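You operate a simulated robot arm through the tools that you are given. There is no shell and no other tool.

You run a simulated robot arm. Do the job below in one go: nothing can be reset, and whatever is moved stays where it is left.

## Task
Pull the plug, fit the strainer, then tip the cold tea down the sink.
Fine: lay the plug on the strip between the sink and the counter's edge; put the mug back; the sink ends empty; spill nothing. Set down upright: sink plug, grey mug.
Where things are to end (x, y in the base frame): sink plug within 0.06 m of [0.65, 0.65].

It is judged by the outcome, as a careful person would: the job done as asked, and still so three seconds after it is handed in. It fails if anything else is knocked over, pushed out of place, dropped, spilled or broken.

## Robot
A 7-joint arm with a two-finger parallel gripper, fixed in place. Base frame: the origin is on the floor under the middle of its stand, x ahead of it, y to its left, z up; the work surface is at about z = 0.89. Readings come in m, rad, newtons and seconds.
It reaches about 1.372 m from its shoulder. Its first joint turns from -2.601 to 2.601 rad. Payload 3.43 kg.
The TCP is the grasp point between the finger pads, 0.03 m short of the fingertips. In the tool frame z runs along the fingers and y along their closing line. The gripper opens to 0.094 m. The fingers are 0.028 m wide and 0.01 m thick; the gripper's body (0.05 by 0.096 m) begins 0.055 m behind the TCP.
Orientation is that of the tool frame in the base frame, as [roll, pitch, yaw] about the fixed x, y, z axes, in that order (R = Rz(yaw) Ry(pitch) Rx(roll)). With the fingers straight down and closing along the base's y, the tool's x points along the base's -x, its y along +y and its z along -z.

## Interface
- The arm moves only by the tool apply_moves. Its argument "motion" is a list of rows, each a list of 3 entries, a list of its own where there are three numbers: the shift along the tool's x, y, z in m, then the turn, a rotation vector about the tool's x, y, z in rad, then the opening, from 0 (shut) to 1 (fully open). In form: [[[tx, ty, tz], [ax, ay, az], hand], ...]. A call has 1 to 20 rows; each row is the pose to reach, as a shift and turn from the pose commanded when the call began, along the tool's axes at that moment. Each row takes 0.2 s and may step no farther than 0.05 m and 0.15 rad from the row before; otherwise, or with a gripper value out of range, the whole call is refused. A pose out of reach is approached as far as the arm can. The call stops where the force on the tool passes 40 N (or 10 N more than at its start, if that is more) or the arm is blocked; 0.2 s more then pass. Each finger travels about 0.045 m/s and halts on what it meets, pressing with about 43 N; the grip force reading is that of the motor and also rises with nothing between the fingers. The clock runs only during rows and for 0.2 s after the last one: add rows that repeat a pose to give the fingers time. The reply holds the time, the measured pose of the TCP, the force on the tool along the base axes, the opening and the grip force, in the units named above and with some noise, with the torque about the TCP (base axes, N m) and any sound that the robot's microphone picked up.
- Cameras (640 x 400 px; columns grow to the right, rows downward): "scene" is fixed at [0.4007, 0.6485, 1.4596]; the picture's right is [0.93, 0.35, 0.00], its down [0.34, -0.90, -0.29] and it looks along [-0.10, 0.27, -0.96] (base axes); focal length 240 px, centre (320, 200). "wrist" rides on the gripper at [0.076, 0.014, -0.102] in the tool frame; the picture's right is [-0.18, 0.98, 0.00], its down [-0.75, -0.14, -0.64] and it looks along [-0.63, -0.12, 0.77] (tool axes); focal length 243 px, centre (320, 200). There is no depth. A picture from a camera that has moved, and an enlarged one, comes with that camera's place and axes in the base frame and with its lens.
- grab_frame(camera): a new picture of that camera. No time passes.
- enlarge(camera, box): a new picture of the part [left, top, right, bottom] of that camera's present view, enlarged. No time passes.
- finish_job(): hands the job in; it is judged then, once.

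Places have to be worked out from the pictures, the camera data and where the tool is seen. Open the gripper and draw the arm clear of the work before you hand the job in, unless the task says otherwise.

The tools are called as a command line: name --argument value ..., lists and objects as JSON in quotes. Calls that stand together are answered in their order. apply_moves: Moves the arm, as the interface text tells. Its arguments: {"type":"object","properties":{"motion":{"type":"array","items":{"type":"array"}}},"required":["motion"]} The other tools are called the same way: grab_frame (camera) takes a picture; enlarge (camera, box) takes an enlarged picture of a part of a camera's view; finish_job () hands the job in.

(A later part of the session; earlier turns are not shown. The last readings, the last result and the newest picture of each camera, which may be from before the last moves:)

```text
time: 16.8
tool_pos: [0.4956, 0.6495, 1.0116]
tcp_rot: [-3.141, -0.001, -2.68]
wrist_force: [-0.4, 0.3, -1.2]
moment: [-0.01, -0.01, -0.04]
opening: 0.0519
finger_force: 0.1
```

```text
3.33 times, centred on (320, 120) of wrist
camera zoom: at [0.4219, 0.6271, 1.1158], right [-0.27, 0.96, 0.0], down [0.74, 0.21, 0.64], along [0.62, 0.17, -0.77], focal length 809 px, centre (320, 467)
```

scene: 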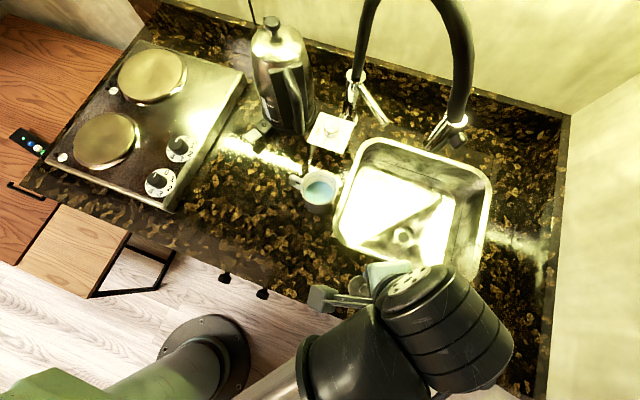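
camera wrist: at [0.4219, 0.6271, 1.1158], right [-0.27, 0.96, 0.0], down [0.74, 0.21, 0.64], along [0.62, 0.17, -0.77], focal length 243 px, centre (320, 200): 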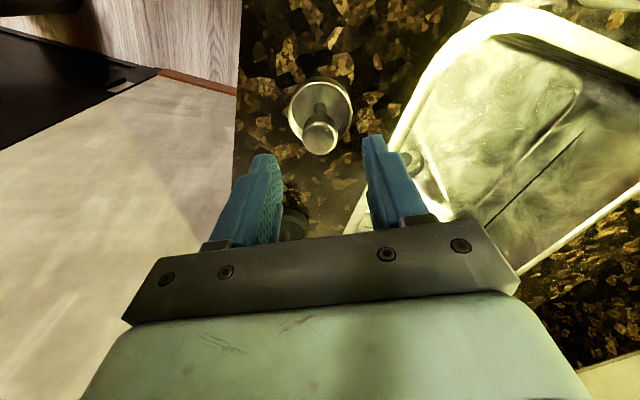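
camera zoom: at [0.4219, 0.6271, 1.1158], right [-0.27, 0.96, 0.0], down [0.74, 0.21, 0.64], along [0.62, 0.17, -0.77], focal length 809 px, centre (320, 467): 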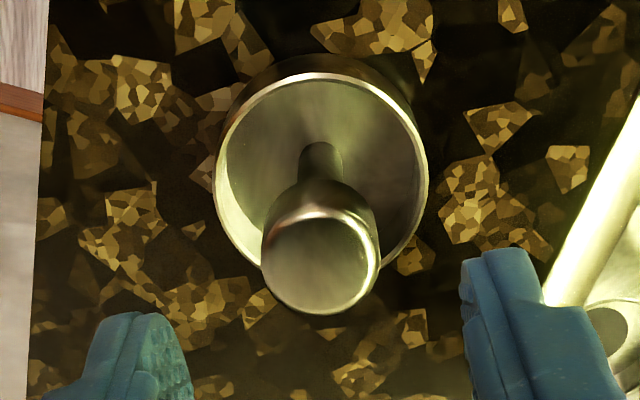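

The knob top is at about z = 0.952 and roughly 15 mm tall, and the cup rim is near z ≈ 0.91. I'll lower the tips to around 0.935, below the knob top but above the rim.

apply_moves --motion '[[[0, 0, 0.02], [0, 0, 0], 0.55], [[0, 0, 0.037], [0, 0, 0], 0.55], [[0, 0, 0.046], [0, 0, 0], 0.55]]'

grab_frame --camera "wrist"

enlarge --camera "wrist" --box '[256, 90, 384, 210]'

enlarge --camera "scene" --box '[310, 260, 410, 330]'

```text
time: 17.6
tool_pos: [0.4933, 0.6485, 0.9656]
tcp_rot: [3.141, -0.001, -2.681]
wrist_force: [0.3, -0.8, 0.0]
moment: [0.0, 0.04, 0.02]
opening: 0.0517
finger_force: 0.2
```

```text
taken
camera wrist: at [0.4206, 0.6263, 1.0691], right [-0.27, 0.96, 0.0], down [0.74, 0.21, 0.64], along [0.62, 0.17, -0.77], focal length 243 px, centre (320, 200)
```

wrist: 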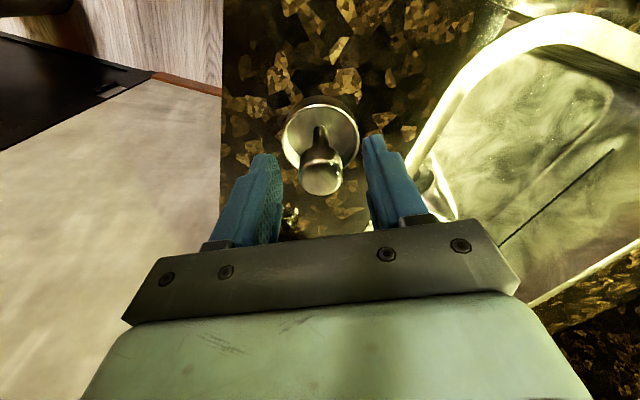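

```text
3.33 times, centred on (320, 150) of wrist
camera zoom: at [0.4206, 0.6263, 1.0691], right [-0.27, 0.96, 0.0], down [0.74, 0.21, 0.64], along [0.62, 0.17, -0.77], focal length 809 px, centre (320, 367)
```

zoom: 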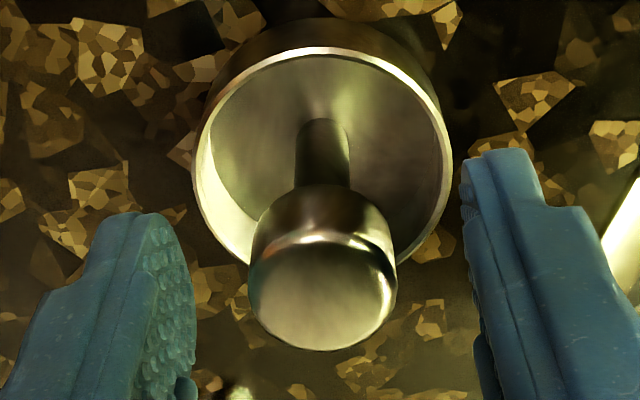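

```text
5.71 times, centred on (360, 295) of scene
camera zoom: at [0.4007, 0.6485, 1.4596], right [0.93, 0.35, 0.0], down [0.34, -0.9, -0.29], along [-0.1, 0.27, -0.96], focal length 1372 px, centre (91, -343)
```

zoom: 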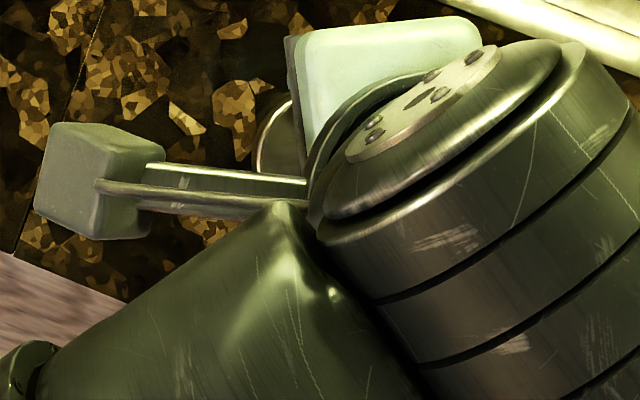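

The knob sits between the fingers, with its full height on the pads. I'll close on it.

apply_moves --motion '[[[0, 0, 0], [0, 0, 0], 0.35], [[0, 0, 0], [0, 0, 0], 0.2], [[0, 0, 0], [0, 0, 0], 0.0], [[0, 0, 0], [0, 0, 0], 0.0], [[0, 0, 0], [0, 0, 0], 0.0]]'

enlarge --camera "wrist" --box '[256, 90, 384, 210]'

```text
time: 18.8
tool_pos: [0.4936, 0.6476, 0.9655]
tcp_rot: [3.141, -0.001, -2.68]
wrist_force: [0.2, 0.8, 0.8]
moment: [-0.02, -0.01, 0.02]
opening: 0.0244
finger_force: 43.2
```

```text
3.33 times, centred on (320, 150) of wrist
camera zoom: at [0.4206, 0.6263, 1.0695], right [-0.27, 0.96, 0.0], down [0.74, 0.21, 0.64], along [0.62, 0.17, -0.77], focal length 809 px, centre (320, 367)
```

zoom: 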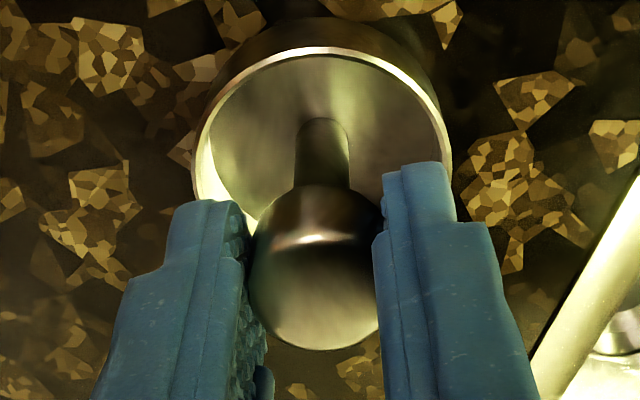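

The strainer is gripped: 24.4 mm opening, TCP 75.5 mm above the counter, 43 N. I'll lift it and carry it over the drain at (0.600, 0.834).

apply_moves --motion '[[[0, 0, -0.02], [0, 0, 0], 0], [[0, 0, -0.06], [0, 0, 0], 0], [[0, 0, -0.1], [0, 0, 0], 0], [[-0.0297, 0.0198, -0.115], [0, 0, 0], 0], [[-0.0594, 0.0397, -0.115], [0, 0, 0], 0], [[-0.0891, 0.0595, -0.115], [0, 0, 0], 0], [[-0.1188, 0.0794, -0.115], [0, 0, 0], 0], [[-0.1485, 0.0992, -0.115], [0, 0, 0], 0], [[-0.1782, 0.1191, -0.115], [0, 0, 0], 0], [[-0.1782, 0.1191, -0.115], [0, 0, 0], 0]]'

grab_frame --camera "wrist"

grab_frame --camera "scene"

```text
time: 21.0
tool_pos: [0.6013, 0.8326, 1.077]
tcp_rot: [3.14, -0.002, -2.682]
wrist_force: [0.0, 1.0, -0.8]
moment: [-0.02, 0.04, 0.01]
opening: 0.0244
finger_force: 43.3
```

```text
taken
camera wrist: at [0.5276, 0.8092, 1.1819], right [-0.27, 0.96, 0.0], down [0.74, 0.21, 0.64], along [0.62, 0.17, -0.77], focal length 243 px, centre (320, 200)
```

wrist: 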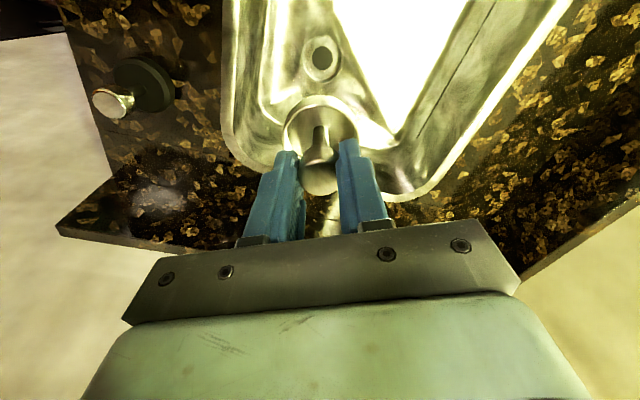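

```text
taken
```

scene: 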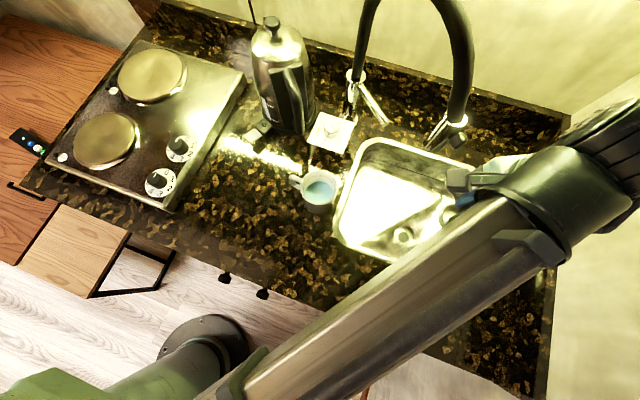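

The drain hole shows slightly right of the tool axis. I'll zoom in for an exact offset.

enlarge --camera "wrist" --box '[290, 25, 354, 95]'

enlarge --camera "wrist" --box '[260, 80, 380, 200]'

```text
5.71 times, centred on (322, 60) of wrist
camera zoom: at [0.5276, 0.8092, 1.1819], right [-0.27, 0.96, 0.0], down [0.74, 0.21, 0.64], along [0.62, 0.17, -0.77], focal length 1386 px, centre (309, 1000)
```

zoom: 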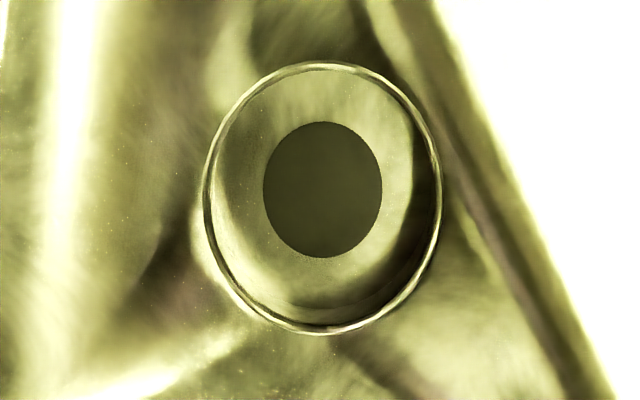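

```text
3.33 times, centred on (320, 140) of wrist
camera zoom: at [0.5276, 0.8092, 1.1819], right [-0.27, 0.96, 0.0], down [0.74, 0.21, 0.64], along [0.62, 0.17, -0.77], focal length 809 px, centre (320, 400)
```

zoom: 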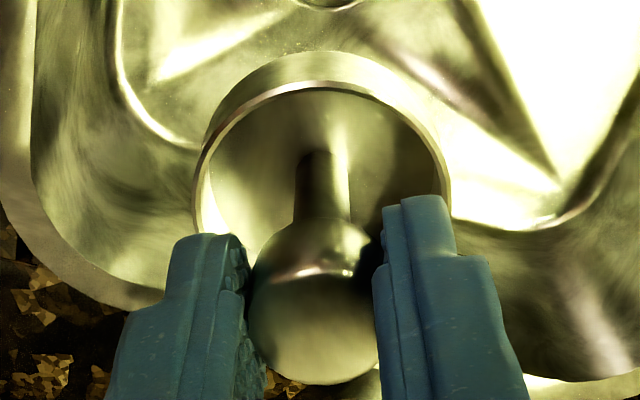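

The drain is about 3.7 mm right of the axis and 2–3 mm towards the camera, so I'll aim for (0.599, 0.835). I'll correct sideways and descend until the strainer's bottom is just above the sink floor.

apply_moves --motion '[[[0.001, 0.0032, 0.02], [0, 0, 0], 0], [[0.001, 0.0032, 0.065], [0, 0, 0], 0], [[0.001, 0.0032, 0.11], [0, 0, 0], 0], [[0.001, 0.0032, 0.155], [0, 0, 0], 0], [[0.001, 0.0032, 0.195], [0, 0, 0], 0], [[0.001, 0.0032, 0.222], [0, 0, 0], 0], [[0.001, 0.0032, 0.232], [0, 0, 0], 0]]'

grab_frame --camera "wrist"

enlarge --camera "wrist" --box '[240, 60, 400, 180]'

enlarge --camera "scene" --box '[370, 190, 450, 260]'

```text
time: 22.6
tool_pos: [0.5981, 0.8362, 0.8475]
tcp_rot: [-3.141, 0.001, -2.68]
wrist_force: [0.2, 0.6, -0.5]
moment: [-0.02, -0.01, 0.01]
opening: 0.0243
finger_force: 43.3
```

```text
taken
camera wrist: at [0.5241, 0.8131, 0.9516], right [-0.27, 0.96, 0.0], down [0.74, 0.21, 0.64], along [0.62, 0.17, -0.77], focal length 243 px, centre (320, 200)
```

wrist: 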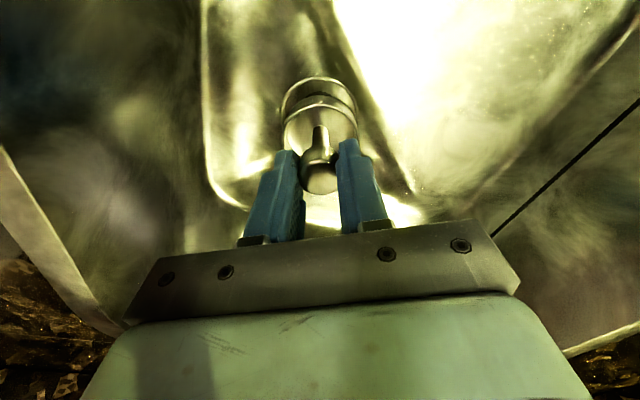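

```text
3.33 times, centred on (320, 120) of wrist
camera zoom: at [0.5241, 0.8131, 0.9516], right [-0.27, 0.96, 0.0], down [0.74, 0.21, 0.64], along [0.62, 0.17, -0.77], focal length 809 px, centre (320, 467)
```

zoom: 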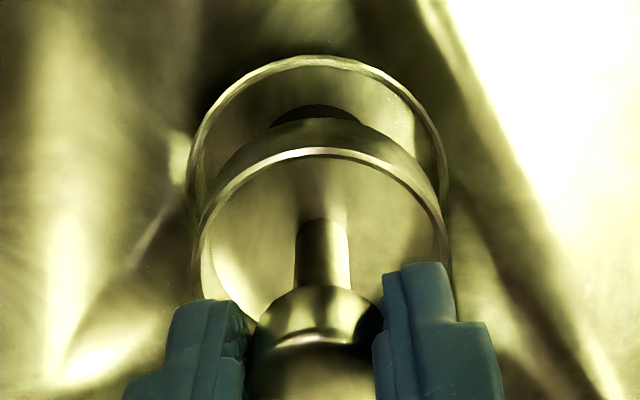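

```text
5.71 times, centred on (410, 225) of scene
camera zoom: at [0.4007, 0.6485, 1.4596], right [0.93, 0.35, 0.0], down [0.34, -0.9, -0.29], along [-0.1, 0.27, -0.96], focal length 1372 px, centre (-194, 57)
```

zoom: 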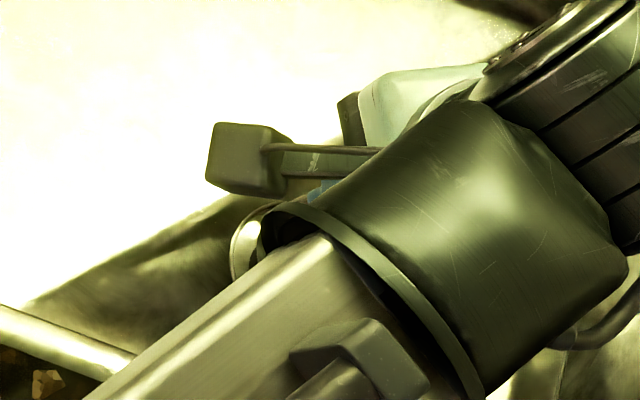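

The strainer is centred on the drain to within about 1 mm both ways. I'll lower it into the recess, slowly near the expected seating height of TCP ≈ 0.806.

apply_moves --motion '[[[0, 0, 0.012], [0, 0, 0], 0], [[0, 0, 0.022], [0, 0, 0], 0], [[0, 0, 0.03], [0, 0, 0], 0], [[0, 0, 0.036], [0, 0, 0], 0]]'

enlarge --camera "wrist" --box '[240, 60, 400, 180]'

```text
time: 23.6
tool_pos: [0.5993, 0.834, 0.8114]
tcp_rot: [-3.141, 0.0, -2.68]
wrist_force: [0.7, -0.4, -1.1]
moment: [-0.02, 0.0, 0.02]
opening: 0.024
finger_force: 43.1
```

```text
3.33 times, centred on (320, 120) of wrist
camera zoom: at [0.5247, 0.8119, 0.915], right [-0.27, 0.96, 0.0], down [0.74, 0.21, 0.64], along [0.62, 0.17, -0.77], focal length 809 px, centre (320, 467)
```

zoom: 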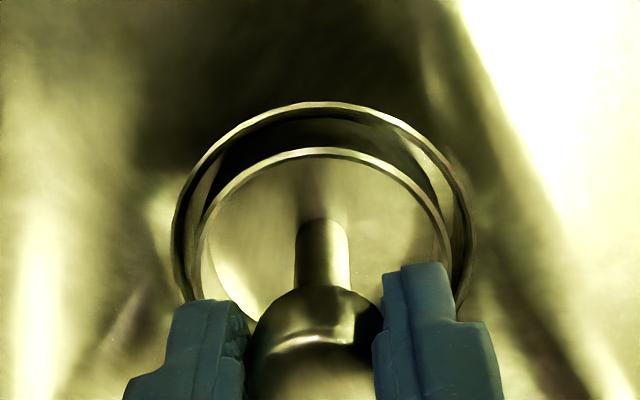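

It's inside the recess with no contact yet. I'll creep down in 1.5 mm steps until it seats.

apply_moves --motion '[[[0, 0, 0.0015], [0, 0, 0], 0], [[0, 0, 0.003], [0, 0, 0], 0], [[0, 0, 0.0045], [0, 0, 0], 0], [[0, 0, 0.006], [0, 0, 0], 0]]'

```text
time: 24.6
tool_pos: [0.6001, 0.8357, 0.8061]
tcp_rot: [3.141, -0.001, -2.681]
wrist_force: [0.1, 0.0, -0.8]
moment: [0.0, 0.01, 0.0]
opening: 0.0242
finger_force: 43.4
```

apply_moves --motion '[[[0, 0, 0.001], [0, 0, 0], 0], [[0, 0, 0.002], [0, 0, 0], 0], [[0, 0, 0.003], [0, 0, 0], 0]]'

enlarge --camera "wrist" --box '[240, 60, 400, 180]'

```text
time: 25.4
tool_pos: [0.6009, 0.8353, 0.8048]
tcp_rot: [3.139, 0.003, -2.683]
wrist_force: [3.3, -1.4, 30.5]
moment: [-0.03, -0.14, -0.11]
opening: 0.0243
finger_force: 43.5
```

```text
3.33 times, centred on (320, 120) of wrist
camera zoom: at [0.5254, 0.8133, 0.9086], right [-0.27, 0.96, 0.0], down [0.74, 0.21, 0.64], along [0.62, 0.18, -0.76], focal length 809 px, centre (320, 467)
```

zoom: 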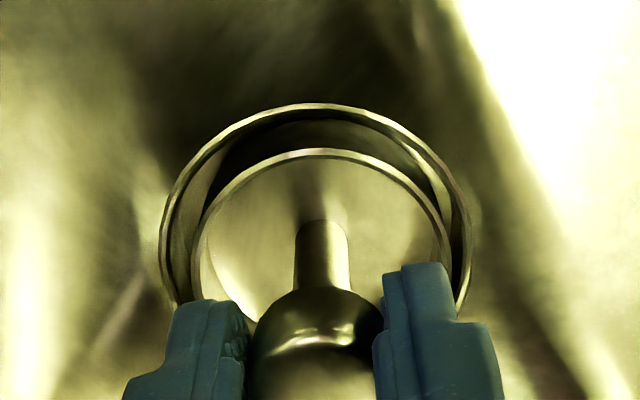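

The strainer has seated: contact of 30 N at TCP 0.8048, matching the plug's seat level, and it looks centred in the recess. I'll relieve the press and open.

apply_moves --motion '[[[0, 0, -0.0015], [0, 0, 0], 0], [[0, 0, -0.0025], [0, 0, 0], 0], [[0, 0, -0.0025], [0, 0, 0], 0.3], [[0, 0, -0.0025], [0, 0, 0], 0.4], [[0, 0, -0.0025], [0, 0, 0], 0.5], [[0, 0, -0.0025], [0, 0, 0], 0.5]]'

grab_frame --camera "wrist"

```text
time: 26.8
tool_pos: [0.5988, 0.8362, 0.8057]
tcp_rot: [3.141, 0.0, -2.681]
wrist_force: [-0.5, -0.2, 0.2]
moment: [-0.04, 0.04, -0.02]
opening: 0.0469
finger_force: 0.0
```

```text
taken
camera wrist: at [0.5253, 0.8136, 0.9087], right [-0.27, 0.96, 0.0], down [0.74, 0.21, 0.64], along [0.62, 0.17, -0.77], focal length 243 px, centre (320, 200)
```

wrist: 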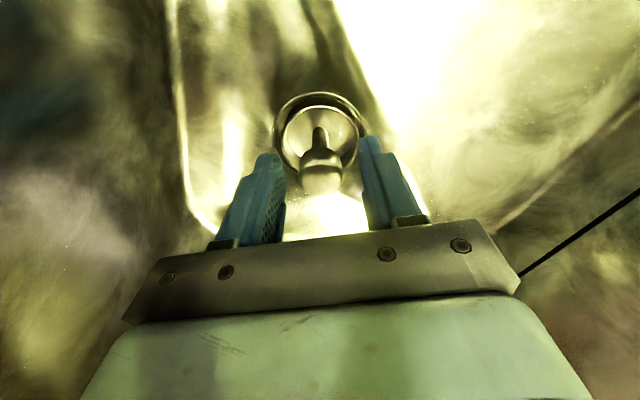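

The strainer is released and standing in the drain. I'll lift straight up and back towards the robot, away from the sprayer.

apply_moves --motion '[[[0, 0, -0.03], [0, 0, 0], 0.5], [[0, 0, -0.075], [0, 0, 0], 0.5], [[0, 0, -0.12], [0, 0, 0], 0.5], [[0, 0, -0.165], [0, 0, 0], 0.5], [[0, 0, -0.21], [0, 0, 0], 0.5], [[0, 0, -0.255], [0, 0, 0], 0.5], [[0.0, 0.0, -0.29], [0, 0, 0], 0.6], [[0.018, -0.036, -0.295], [0, 0, 0], 0.8], [[0.036, -0.072, -0.295], [0, 0, 0], 1], [[0.055, -0.11, -0.295], [0, 0, 0], 1]]'

grab_frame --camera "wrist"

grab_frame --camera "scene"

```text
time: 29.0
tool_pos: [0.5967, 0.7138, 1.0979]
tcp_rot: [3.14, 0.0, -2.679]
wrist_force: [-0.7, 0.4, -0.7]
moment: [-0.04, 0.01, 0.0]
opening: 0.0941
finger_force: 0.1
```

```text
taken
camera wrist: at [0.5235, 0.6919, 1.201], right [-0.27, 0.96, 0.0], down [0.74, 0.21, 0.64], along [0.62, 0.17, -0.77], focal length 243 px, centre (320, 200)
```

wrist: 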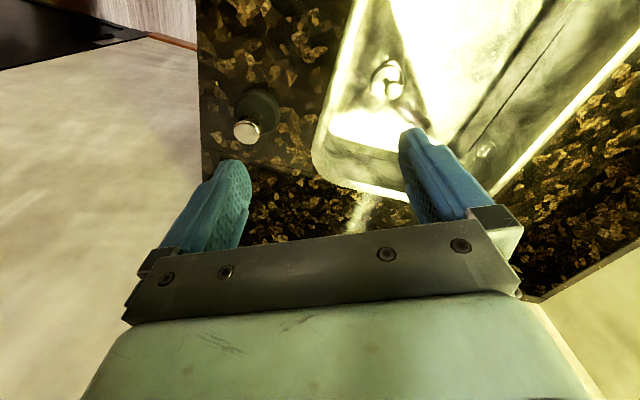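

```text
taken
```

scene: 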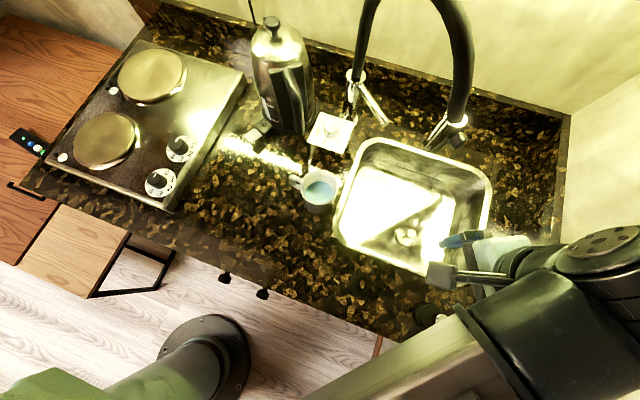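

enlarge --camera "scene" --box '[380, 210, 440, 260]'

enlarge --camera "scene" --box '[280, 155, 352, 225]'

enlarge --camera "scene" --box '[230, 90, 400, 230]'

```text
8.00 times, centred on (410, 235) of scene
camera zoom: at [0.4007, 0.6485, 1.4596], right [0.93, 0.35, 0.0], down [0.34, -0.9, -0.29], along [-0.1, 0.27, -0.96], focal length 1920 px, centre (-400, -80)
```

zoom: 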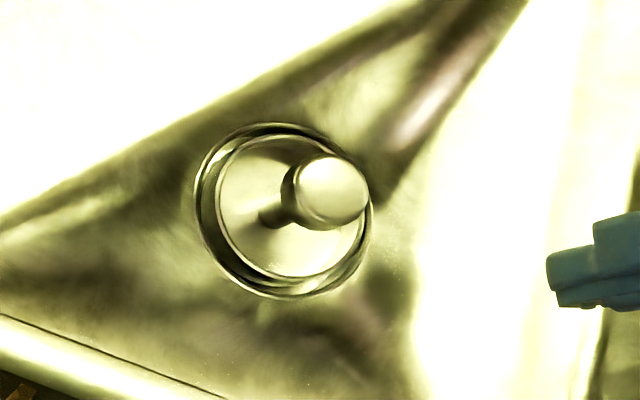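

```text
5.71 times, centred on (316, 190) of scene
camera zoom: at [0.4007, 0.6485, 1.4596], right [0.93, 0.35, 0.0], down [0.34, -0.9, -0.29], along [-0.1, 0.27, -0.96], focal length 1372 px, centre (343, 257)
```

zoom: 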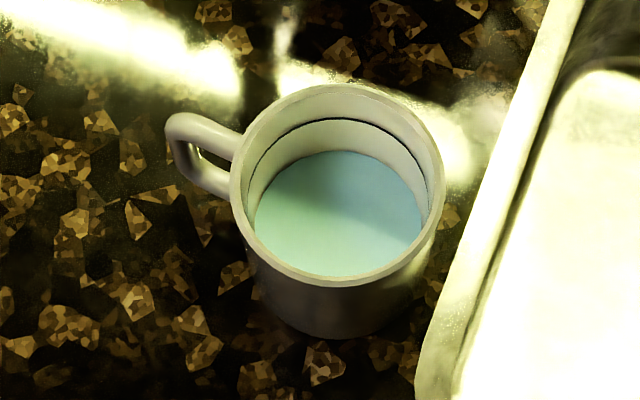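

```text
2.86 times, centred on (315, 160) of scene
camera zoom: at [0.4007, 0.6485, 1.4596], right [0.93, 0.35, 0.0], down [0.34, -0.9, -0.29], along [-0.1, 0.27, -0.96], focal length 686 px, centre (334, 314)
```

zoom: 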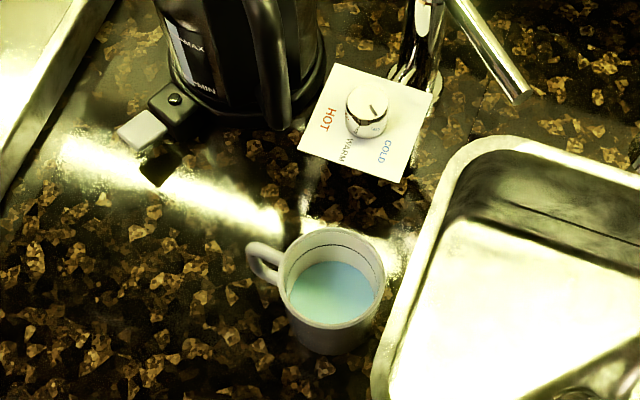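

The strainer sits properly in the drain, and the mug is at about (0.336, 0.811) with its handle pointing along -x. Before lifting the tea I'll dry-run the pouring orientation with the empty gripper, starting by turning the wrist in place, clear of everything.

apply_moves --motion '[[[0, 0, 0], [0, 0, 0.14], 1], [[0, 0, 0], [0, 0, 0.28], 1], [[0, 0, 0], [0, 0, 0.42], 1], [[0, 0, 0], [0, 0, 0.56], 1], [[0, 0, 0], [0, 0, 0.7], 1], [[0, 0, 0], [0, 0, 0.84], 1], [[0, 0, 0], [0, 0, 0.98], 1], [[0, 0, 0], [0, 0, 1.12], 1], [[0, 0, 0], [0, 0, 1.26], 1], [[0, 0, 0], [0, 0, 1.4], 1], [[0, 0, 0], [0, 0, 1.54], 1], [[0, 0, 0], [0, 0, 1.68], 1], [[0, 0, 0], [0, 0, 1.82], 1], [[0, 0, 0], [0, 0, 1.96], 1], [[0, 0, 0], [0, 0, 2.03], 1]]'

grab_frame --camera "wrist"

grab_frame --camera "scene"

```text
time: 32.2
tool_pos: [0.5981, 0.7123, 1.0993]
tcp_rot: [3.141, 0.0, 1.569]
wrist_force: [-0.1, 0.0, -0.1]
moment: [-0.02, -0.01, 0.01]
opening: 0.0939
finger_force: 0.0
```

```text
taken
camera wrist: at [0.6136, 0.7877, 1.2041], right [0.98, -0.19, 0.0], down [-0.14, -0.75, 0.64], along [-0.12, -0.63, -0.77], focal length 243 px, centre (320, 200)
```

wrist: 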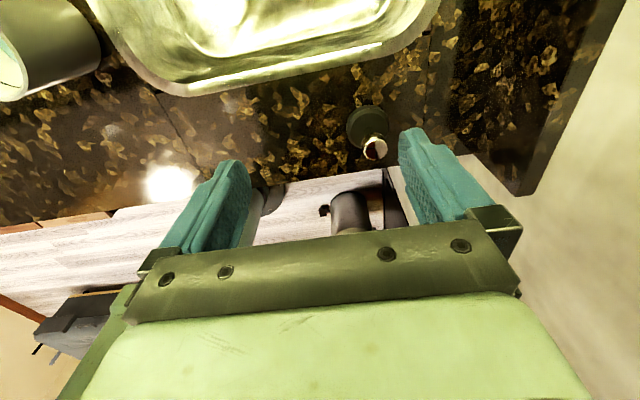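

```text
taken
```

scene: 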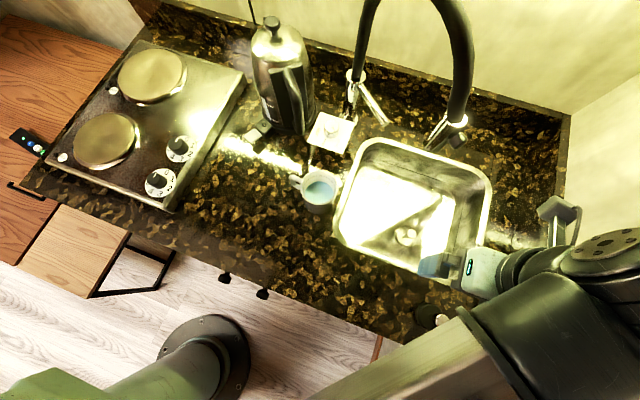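

The yaw turn worked (tool x now along +y). Next in the dry run, I'll move in over the sink and tilt the fingers outward about the closing line.

apply_moves --motion '[[[0.03, 0.007, 0], [0, 0, 0], 1], [[0.06, 0.014, 0], [0, 0.1, 0], 1], [[0.088, 0.022, 0], [0, 0.24, 0], 1], [[0.088, 0.022, 0], [0, 0.38, 0], 1], [[0.088, 0.022, 0], [0, 0.52, 0], 1], [[0.088, 0.022, 0], [0, 0.66, 0], 1], [[0.088, 0.022, 0], [0, 0.8, 0], 1], [[0.088, 0.022, 0], [0, 0.94, 0], 1], [[0.088, 0.022, 0], [0, 1.08, 0], 1]]'

grab_frame --camera "wrist"

grab_frame --camera "scene"

```text
time: 34.2
tool_pos: [0.6196, 0.8014, 1.1007]
tcp_rot: [3.14, -1.082, 1.574]
wrist_force: [0.2, -0.5, 0.8]
moment: [-0.01, 0.0, -0.02]
opening: 0.0941
finger_force: 0.0
```

```text
taken
camera wrist: at [0.635, 0.7449, 1.2172], right [0.98, -0.09, -0.16], down [-0.14, -0.92, -0.36], along [-0.12, 0.38, -0.92], focal length 243 px, centre (320, 200)
```

wrist: 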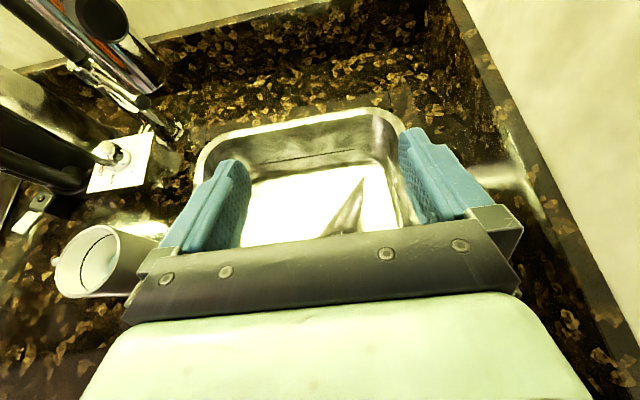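

```text
taken
```

scene: 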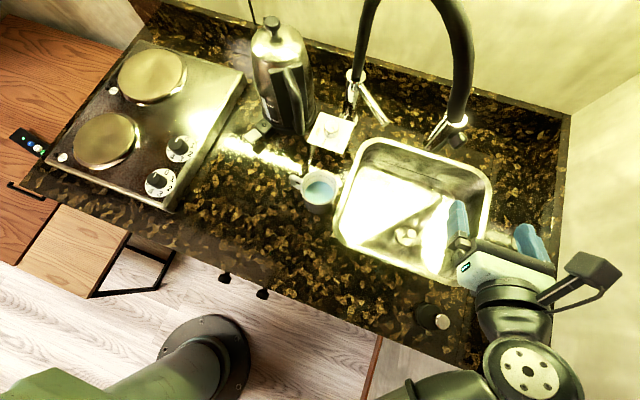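

Tilting works so far. I'll continue the dry run to about 107° of tilt.

apply_moves --motion '[[[0, 0, 0], [0, 0.14, 0], 1], [[0, 0, 0], [0, 0.28, 0], 1], [[0, 0, 0], [0, 0.42, 0], 1], [[0, 0, 0], [0, 0.56, 0], 1], [[0, 0, 0], [0, 0.68, 0], 1], [[0, 0, 0], [0, 0.8, 0], 1]]'

grab_frame --camera "wrist"

grab_frame --camera "scene"

```text
time: 35.6
tool_pos: [0.6197, 0.8015, 1.1007]
tcp_rot: [0.002, -1.261, -1.572]
wrist_force: [-0.2, -0.4, -0.6]
moment: [-0.04, 0.03, 0.02]
opening: 0.0939
finger_force: 0.0
```

```text
taken
camera wrist: at [0.6359, 0.6789, 1.143], right [0.98, 0.06, -0.17], down [-0.14, -0.38, -0.91], along [-0.12, 0.92, -0.37], focal length 243 px, centre (320, 200)
```

wrist: 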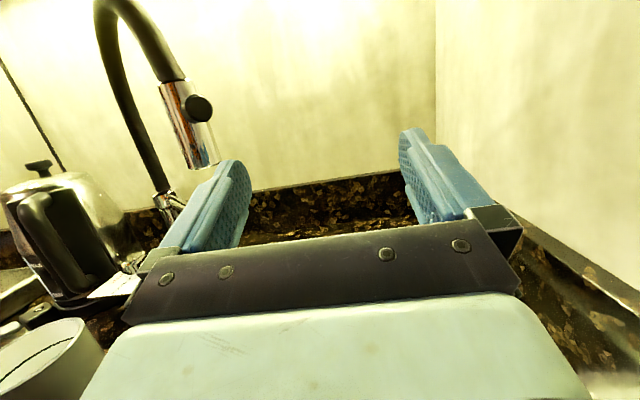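

```text
taken
```

scene: 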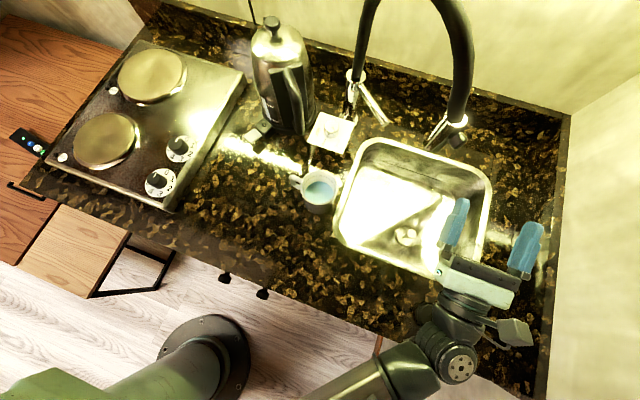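

The full pour pose is reachable, with the camera on top and the sprayer off to the left. I'll check how close the wrist and forearm come to the plug in this posture.

enlarge --camera "scene" --box '[360, 190, 580, 400]'

```text
1.90 times, centred on (470, 295) of scene
camera zoom: at [0.4007, 0.6485, 1.4596], right [0.93, 0.35, 0.0], down [0.34, -0.9, -0.29], along [-0.1, 0.27, -0.96], focal length 457 px, centre (34, 19)
```

zoom: 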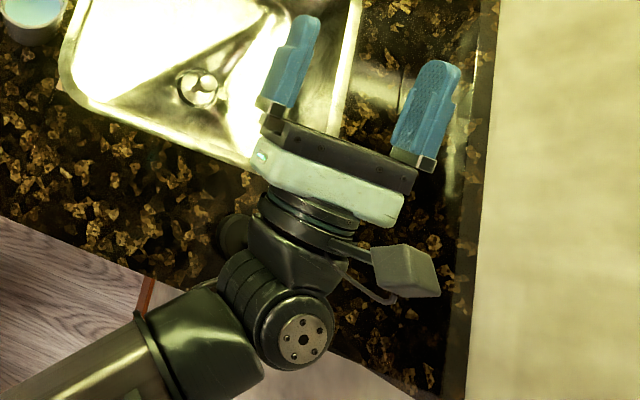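

The wrist stays above the plug, but a radial pour direction (yaw about 55°) would keep it well to the left of the plug and aim the stream at the drain. I'll dry-run that pose at (0.635, 0.92, 1.07).

apply_moves --motion '[[[-0.0106, 0.0025, 0.0177], [-0.0972, 0, -0.0295], 1], [[-0.0212, 0.005, 0.0353], [-0.1943, 0, -0.059], 1], [[-0.0318, 0.0075, 0.053], [-0.2915, 0, -0.0885], 1], [[-0.0423, 0.01, 0.0707], [-0.3887, 0, -0.118], 1], [[-0.0529, 0.0125, 0.0883], [-0.4858, 0, -0.1475], 1], [[-0.0635, 0.015, 0.106], [-0.583, 0, -0.177], 1]]'

grab_frame --camera "wrist"

grab_frame --camera "scene"

```text
time: 37.0
tool_pos: [0.6276, 0.9098, 1.061]
tcp_rot: [-0.012, -1.343, -2.024]
wrist_force: [0.8, -0.3, 0.6]
moment: [0.0, 0.02, 0.03]
opening: 0.094
finger_force: 0.0
out of reach, approached as far as the arm can: row 6
```

```text
taken
camera wrist: at [0.5889, 0.7981, 1.1139], right [0.9, -0.4, -0.18], down [-0.33, -0.34, -0.88], along [0.29, 0.85, -0.44], focal length 243 px, centre (320, 200)
```

wrist: 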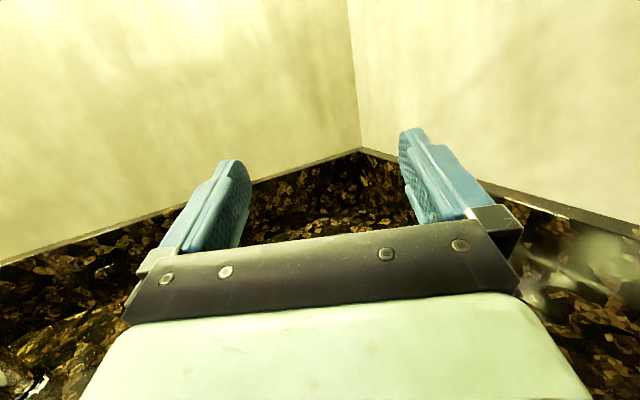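

```text
taken
```

scene: 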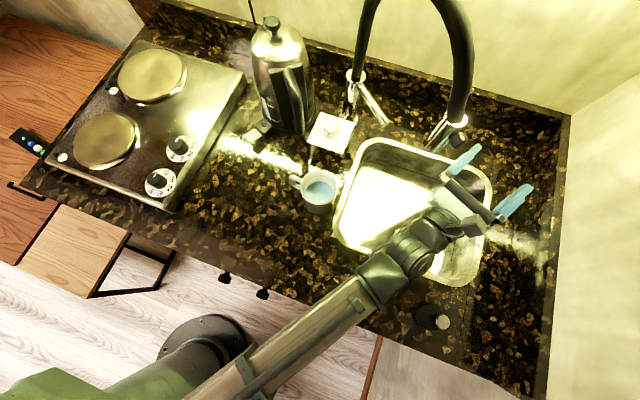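

The pose is reachable up to about (0.628, 0.91, 1.06), so I'll pour around (0.615, 0.89) with yaw about 62°; the forearm stays clear of the plug. Now I'll retrace to vertical, away from the sprayer.

apply_moves --motion '[[[0.0129, 0.0053, -0.0268], [0, -0.05, 0], 1], [[0.0257, 0.0106, -0.0535], [0, -0.15, 0], 1], [[0.0386, 0.0159, -0.0803], [0, -0.29, 0], 1], [[0.0515, 0.0211, -0.107], [0, -0.43, 0], 1], [[0.0643, 0.0264, -0.1338], [0, -0.57, 0], 1], [[0.0772, 0.0317, -0.1605], [0, -0.71, 0], 1], [[0.0772, 0.0317, -0.1605], [0, -0.85, 0], 1], [[0.0772, 0.0317, -0.1605], [0, -0.99, 0], 1], [[0.0772, 0.0317, -0.1605], [0, -1.13, 0], 1], [[0.0772, 0.0317, -0.1605], [0, -1.27, 0], 1], [[0.0772, 0.0317, -0.1605], [0, -1.41, 0], 1], [[0.0772, 0.0317, -0.1605], [0, -1.55, 0], 1], [[0.0772, 0.0317, -0.1605], [0, -1.69, 0], 1], [[0.0772, 0.0317, -0.1605], [0, -1.797, 0], 1]]'

```text
time: 40.0
tool_pos: [0.5484, 0.7589, 1.105]
tcp_rot: [2.874, -0.085, 0.962]
wrist_force: [0.6, -0.5, -0.5]
moment: [0.04, -0.01, 0.02]
opening: 0.0942
finger_force: 0.1
out of reach, approached as far as the arm can: row 1, 2, 4, 5, 6, 7, 8, 9, 10, 11, 12, 13, 14
```

Several rows were only partly reached, and the tool is tilted by about 15° at (0.548, 0.759, 1.105). I'll look before moving again.

grab_frame --camera "scene"

grab_frame --camera "wrist"

```text
taken
```

scene: 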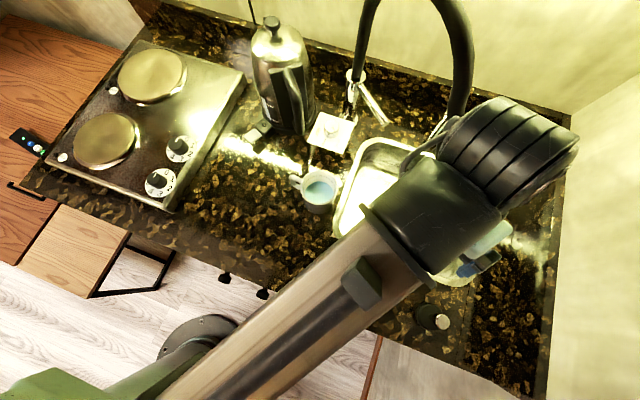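

```text
taken
camera wrist: at [0.577, 0.8216, 1.2143], right [0.66, -0.71, 0.24], down [-0.71, -0.48, 0.52], along [-0.25, -0.51, -0.82], focal length 243 px, centre (320, 200)
```

wrist: 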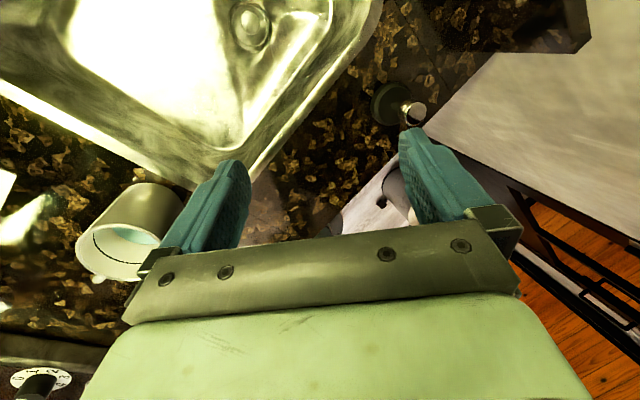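

The wrist hit a joint limit on that path: vertical with a 64° heading isn't attainable, though a 90° heading is. I'll turn back to the known-good vertical pose (tool x along +y) at (0.58, 0.72, 1.10).

apply_moves --motion '[[[-0.0028, 0.0091, 0.0033], [0.0569, 0, -0.1233], 1], [[-0.0057, 0.0182, 0.0066], [0.1138, 0, -0.2466], 1], [[-0.0085, 0.0273, 0.0098], [0.1707, 0, -0.3699], 1], [[-0.0114, 0.0364, 0.0131], [0.2276, 0, -0.4932], 1], [[-0.0142, 0.0455, 0.0164], [0.2845, 0, -0.6165], 1], [[-0.0142, 0.0455, 0.0164], [0.2845, 0, -0.6165], 1]]'

grab_frame --camera "scene"

```text
time: 41.4
tool_pos: [0.5781, 0.7186, 1.1099]
tcp_rot: [2.928, 0.161, 1.555]
wrist_force: [0.1, 0.3, 0.7]
moment: [-0.01, 0.0, 0.02]
opening: 0.0941
finger_force: 0.0
out of reach, approached as far as the arm can: row 1, 2, 3, 4, 5, 6
```

```text
taken
```

scene: 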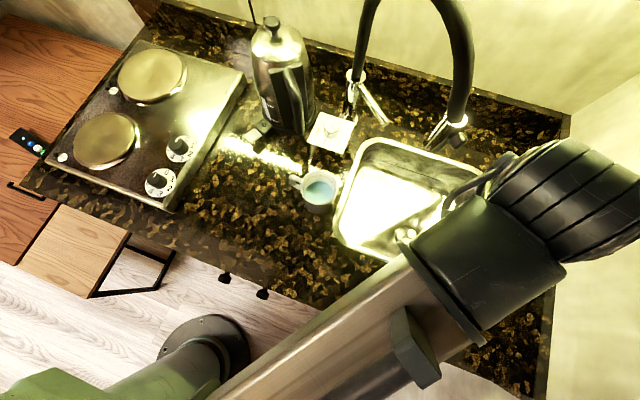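

Still about 15° off vertical, so the arm has settled into a different elbow and wrist arrangement near a limit. I'll turn on to the original heading (tool x along -x), which should move the wrist away from that limit.

apply_moves --motion '[[[0, 0, 0], [0.0035, 0.0267, -0.1417], 1], [[0, 0, 0], [0.0071, 0.0534, -0.2835], 1], [[0, 0, 0], [0.0106, 0.0801, -0.4252], 1], [[0, 0, 0], [0.0142, 0.1068, -0.5669], 1], [[0, 0, 0], [0.0177, 0.1335, -0.7086], 1], [[0, 0, 0], [0.0213, 0.1601, -0.8504], 1], [[0, 0, 0], [0.0248, 0.1868, -0.9921], 1], [[0, 0, 0], [0.0284, 0.2135, -1.1338], 1], [[0, 0, 0], [0.0319, 0.2402, -1.2755], 1], [[0, 0, 0], [0.0355, 0.2669, -1.4173], 1], [[0, 0, 0], [0.039, 0.2936, -1.559], 1]]'

grab_frame --camera "scene"

```text
time: 43.8
tool_pos: [0.5771, 0.7176, 1.1235]
tcp_rot: [-2.976, 0.209, -3.123]
wrist_force: [0.8, 0.4, 0.1]
moment: [0.0, -0.01, -0.02]
opening: 0.094
finger_force: 0.1
out of reach, approached as far as the arm can: row 3, 4, 5, 6, 7, 8, 9, 10, 11
```

```text
taken
```

scene: 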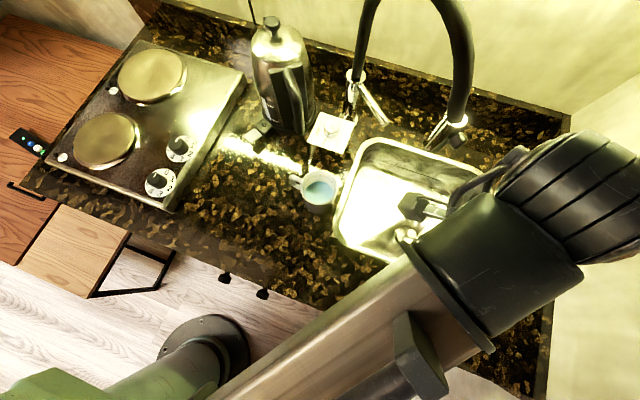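

The same roughly 15° tilt remains, so a wrist joint is on its stop in this arrangement. I'll move down and towards the robot, where there is more freedom, while asking for vertical.

apply_moves --motion '[[[0.0185, 0.0029, 0.0128], [-0.0326, 0.042, 0], 1], [[0.037, 0.0058, 0.0257], [-0.0652, 0.084, 0], 1], [[0.0556, 0.0088, 0.0385], [-0.0978, 0.126, 0], 1], [[0.0741, 0.0117, 0.0514], [-0.1304, 0.168, 0], 1], [[0.0926, 0.0146, 0.0642], [-0.163, 0.21, 0], 1], [[0.0926, 0.0146, 0.0642], [-0.163, 0.21, 0], 1], [[0.0926, 0.0146, 0.0642], [-0.163, 0.21, 0], 1]]'

grab_frame --camera "scene"

```text
time: 45.4
tool_pos: [0.4969, 0.7176, 1.049]
tcp_rot: [-2.993, 0.227, -3.126]
wrist_force: [1.0, 0.0, 0.3]
moment: [0.03, -0.01, 0.05]
opening: 0.0941
finger_force: 0.0
out of reach, approached as far as the arm can: row 1, 2, 3, 4, 5, 6, 7
```

```text
taken
```

scene: 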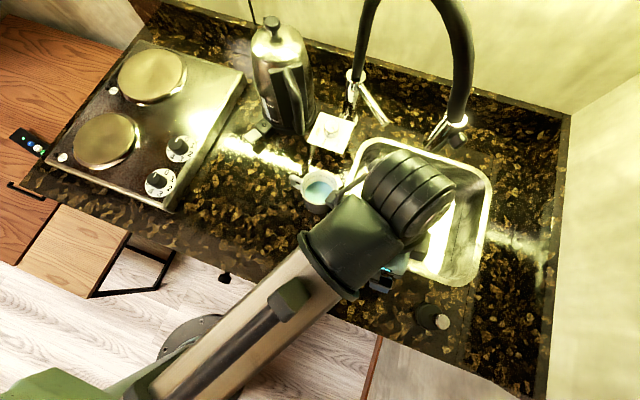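

The leftover lean points to the right of the forearm, which means the forearm roll wound the long way round past the "tool in line with forearm" pose. I'll unwind it in reverse: first turn the tool heading back to about 60°.

apply_moves --motion '[[[-0.01, 0.003, -0.004], [0, 0, 0.15], 1], [[-0.02, 0.006, -0.008], [0, 0, 0.3], 1], [[-0.03, 0.009, -0.012], [0, 0, 0.45], 1], [[-0.04, 0.012, -0.016], [0, 0, 0.6], 1], [[-0.05, 0.0155, -0.02], [0, 0, 0.75], 1], [[-0.0589, 0.0187, -0.0212], [0, 0, 0.9], 1], [[-0.0589, 0.0187, -0.0212], [0, 0, 1.05], 1], [[-0.0589, 0.0187, -0.0212], [0, 0, 1.2], 1], [[-0.0589, 0.0187, -0.0212], [0, 0, 1.35], 1], [[-0.0589, 0.0187, -0.0212], [0, 0, 1.5], 1], [[-0.0589, 0.0187, -0.0212], [0, 0, 1.65], 1], [[-0.0589, 0.0187, -0.0212], [0, 0, 1.8], 1], [[-0.0589, 0.0187, -0.0212], [0, 0, 1.95], 1], [[-0.0589, 0.0187, -0.0212], [0, 0, 2.09], 1]]'

grab_frame --camera "scene"

```text
time: 48.4
tool_pos: [0.5495, 0.7386, 1.08]
tcp_rot: [2.872, 0.012, 1.046]
wrist_force: [-0.4, -0.5, 0.4]
moment: [0.03, 0.0, -0.04]
opening: 0.0939
finger_force: 0.0
```

```text
taken
```

scene: 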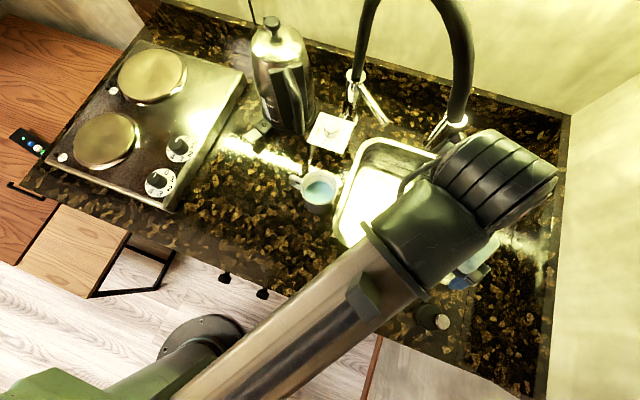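

That was fully reached. Now I'll tilt the tool up to horizontal on the right side of the forearm (heading about 30°, camera up).

apply_moves --motion '[[[0, 0, 0], [-0.0179, 0.1331, 0.0556], 1], [[0, 0, 0], [-0.0359, 0.2661, 0.1112], 1], [[0, 0, 0], [-0.0538, 0.3992, 0.1668], 1], [[0, 0, 0], [-0.0717, 0.5323, 0.2224], 1], [[0, 0, 0], [-0.0897, 0.6653, 0.278], 1], [[0, 0, 0], [-0.1076, 0.7984, 0.3335], 1], [[0, 0, 0], [-0.1256, 0.9314, 0.3891], 1], [[0, 0, 0], [-0.1435, 1.0645, 0.4447], 1], [[0, 0, 0], [-0.1614, 1.1976, 0.5003], 1], [[0, 0, 0], [-0.1794, 1.3306, 0.5559], 1], [[0, 0, 0], [-0.1973, 1.4637, 0.6115], 1]]'

grab_frame --camera "scene"

```text
time: 50.8
tool_pos: [0.5499, 0.7386, 1.0801]
tcp_rot: [-2.015, -1.569, -0.599]
wrist_force: [0.2, -0.6, -0.6]
moment: [-0.04, 0.04, 0.03]
opening: 0.0939
finger_force: 0.0
```

```text
taken
```

scene: 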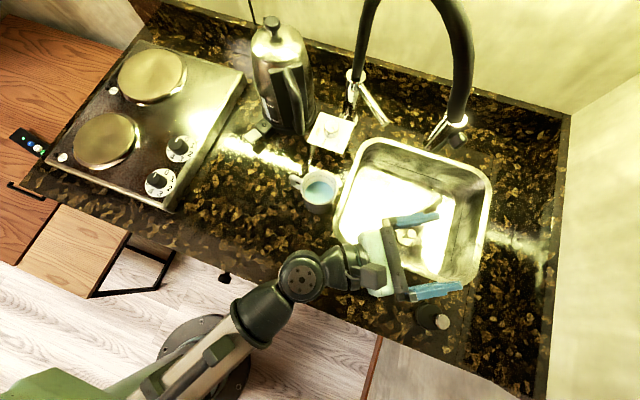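

That was reached exactly, with the tool now right of the forearm. Next I'll raise it about 28° above horizontal, lifting the TCP 4 cm as well.

apply_moves --motion '[[[0.013, 0, 0], [0, 0.12, 0], 1], [[0.026, 0, 0], [0, 0.25, 0], 1], [[0.04, 0, 0], [0, 0.38, 0], 1], [[0.04, 0, 0], [0, 0.5, 0], 1]]'

grab_frame --camera "scene"

```text
time: 51.8
tool_pos: [0.5493, 0.7379, 1.1204]
tcp_rot: [-0.001, -1.07, -2.614]
wrist_force: [0.2, 0.3, -0.5]
moment: [0.0, 0.05, 0.0]
opening: 0.094
finger_force: 0.0
```

```text
taken
```

scene: 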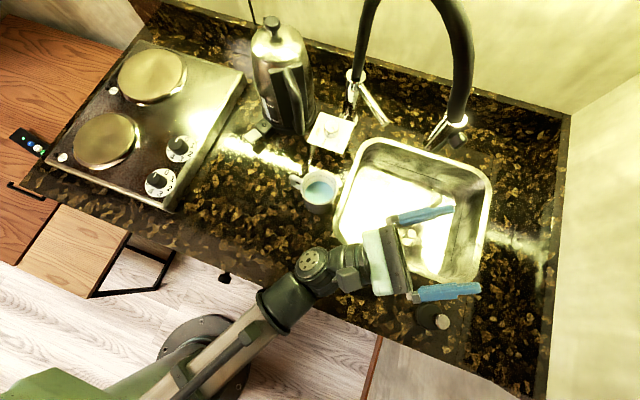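

Good. Now I'll swing the heading across the top of the forearm from 30° to 90°.

apply_moves --motion '[[[0, 0, 0], [0.1148, 0, 0.0628], 1], [[0, 0, 0], [0.2295, 0, 0.1257], 1], [[0, 0, 0], [0.3443, 0, 0.1885], 1], [[0, 0, 0], [0.459, 0, 0.2513], 1], [[0, 0, 0], [0.5738, 0, 0.3141], 1], [[0, 0, 0], [0.6885, 0, 0.377], 1], [[0, 0, 0], [0.8033, 0, 0.4398], 1], [[0, 0, 0], [0.918, 0, 0.5026], 1]]'

grab_frame --camera "scene"

```text
time: 53.6
tool_pos: [0.5504, 0.7387, 1.1199]
tcp_rot: [-0.001, -1.073, -2.222]
wrist_force: [-0.3, 0.0, 0.4]
moment: [0.01, 0.0, 0.01]
opening: 0.094
finger_force: 0.0
out of reach, approached as far as the arm can: row 4, 5, 6, 7, 8
```

```text
taken
```

scene: 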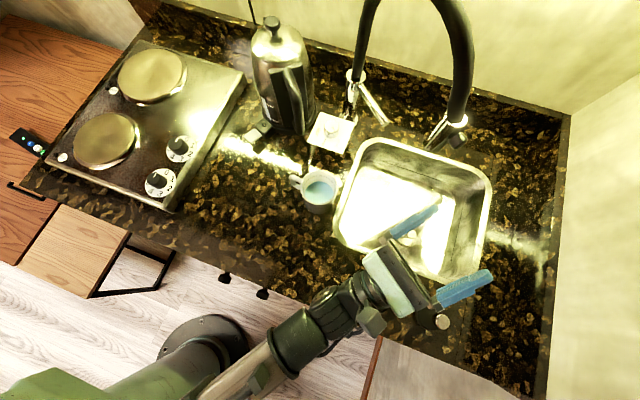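

It stopped at a heading of about 53°, nearly in line with the forearm. I'll look closely at the wrist arrangement before choosing the next unwinding move.

enlarge --camera "scene" --box '[200, 180, 500, 400]'

grab_frame --camera "wrist"

```text
1.82 times, centred on (350, 290) of scene
camera zoom: at [0.4007, 0.6485, 1.4596], right [0.93, 0.35, 0.0], down [0.34, -0.9, -0.29], along [-0.1, 0.27, -0.96], focal length 436 px, centre (266, 36)
```

zoom: 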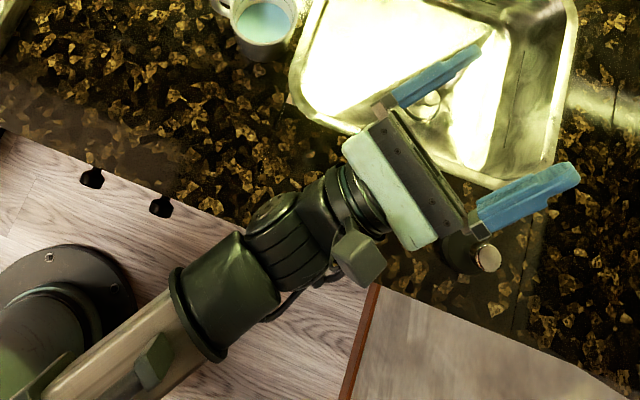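

```text
taken
camera wrist: at [0.4855, 0.6286, 1.1388], right [0.84, -0.53, -0.16], down [-0.23, -0.08, -0.97], along [0.5, 0.85, -0.19], focal length 243 px, centre (320, 200)
```

wrist: 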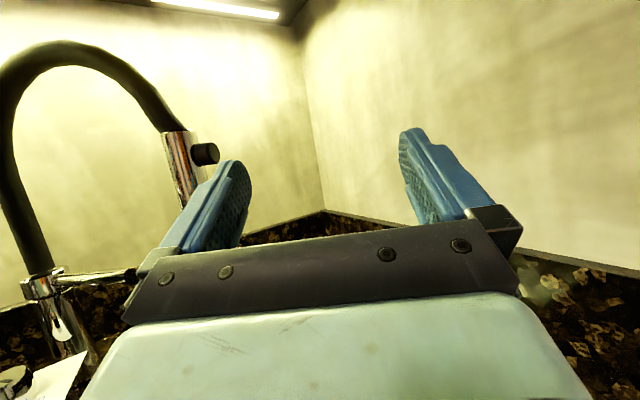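

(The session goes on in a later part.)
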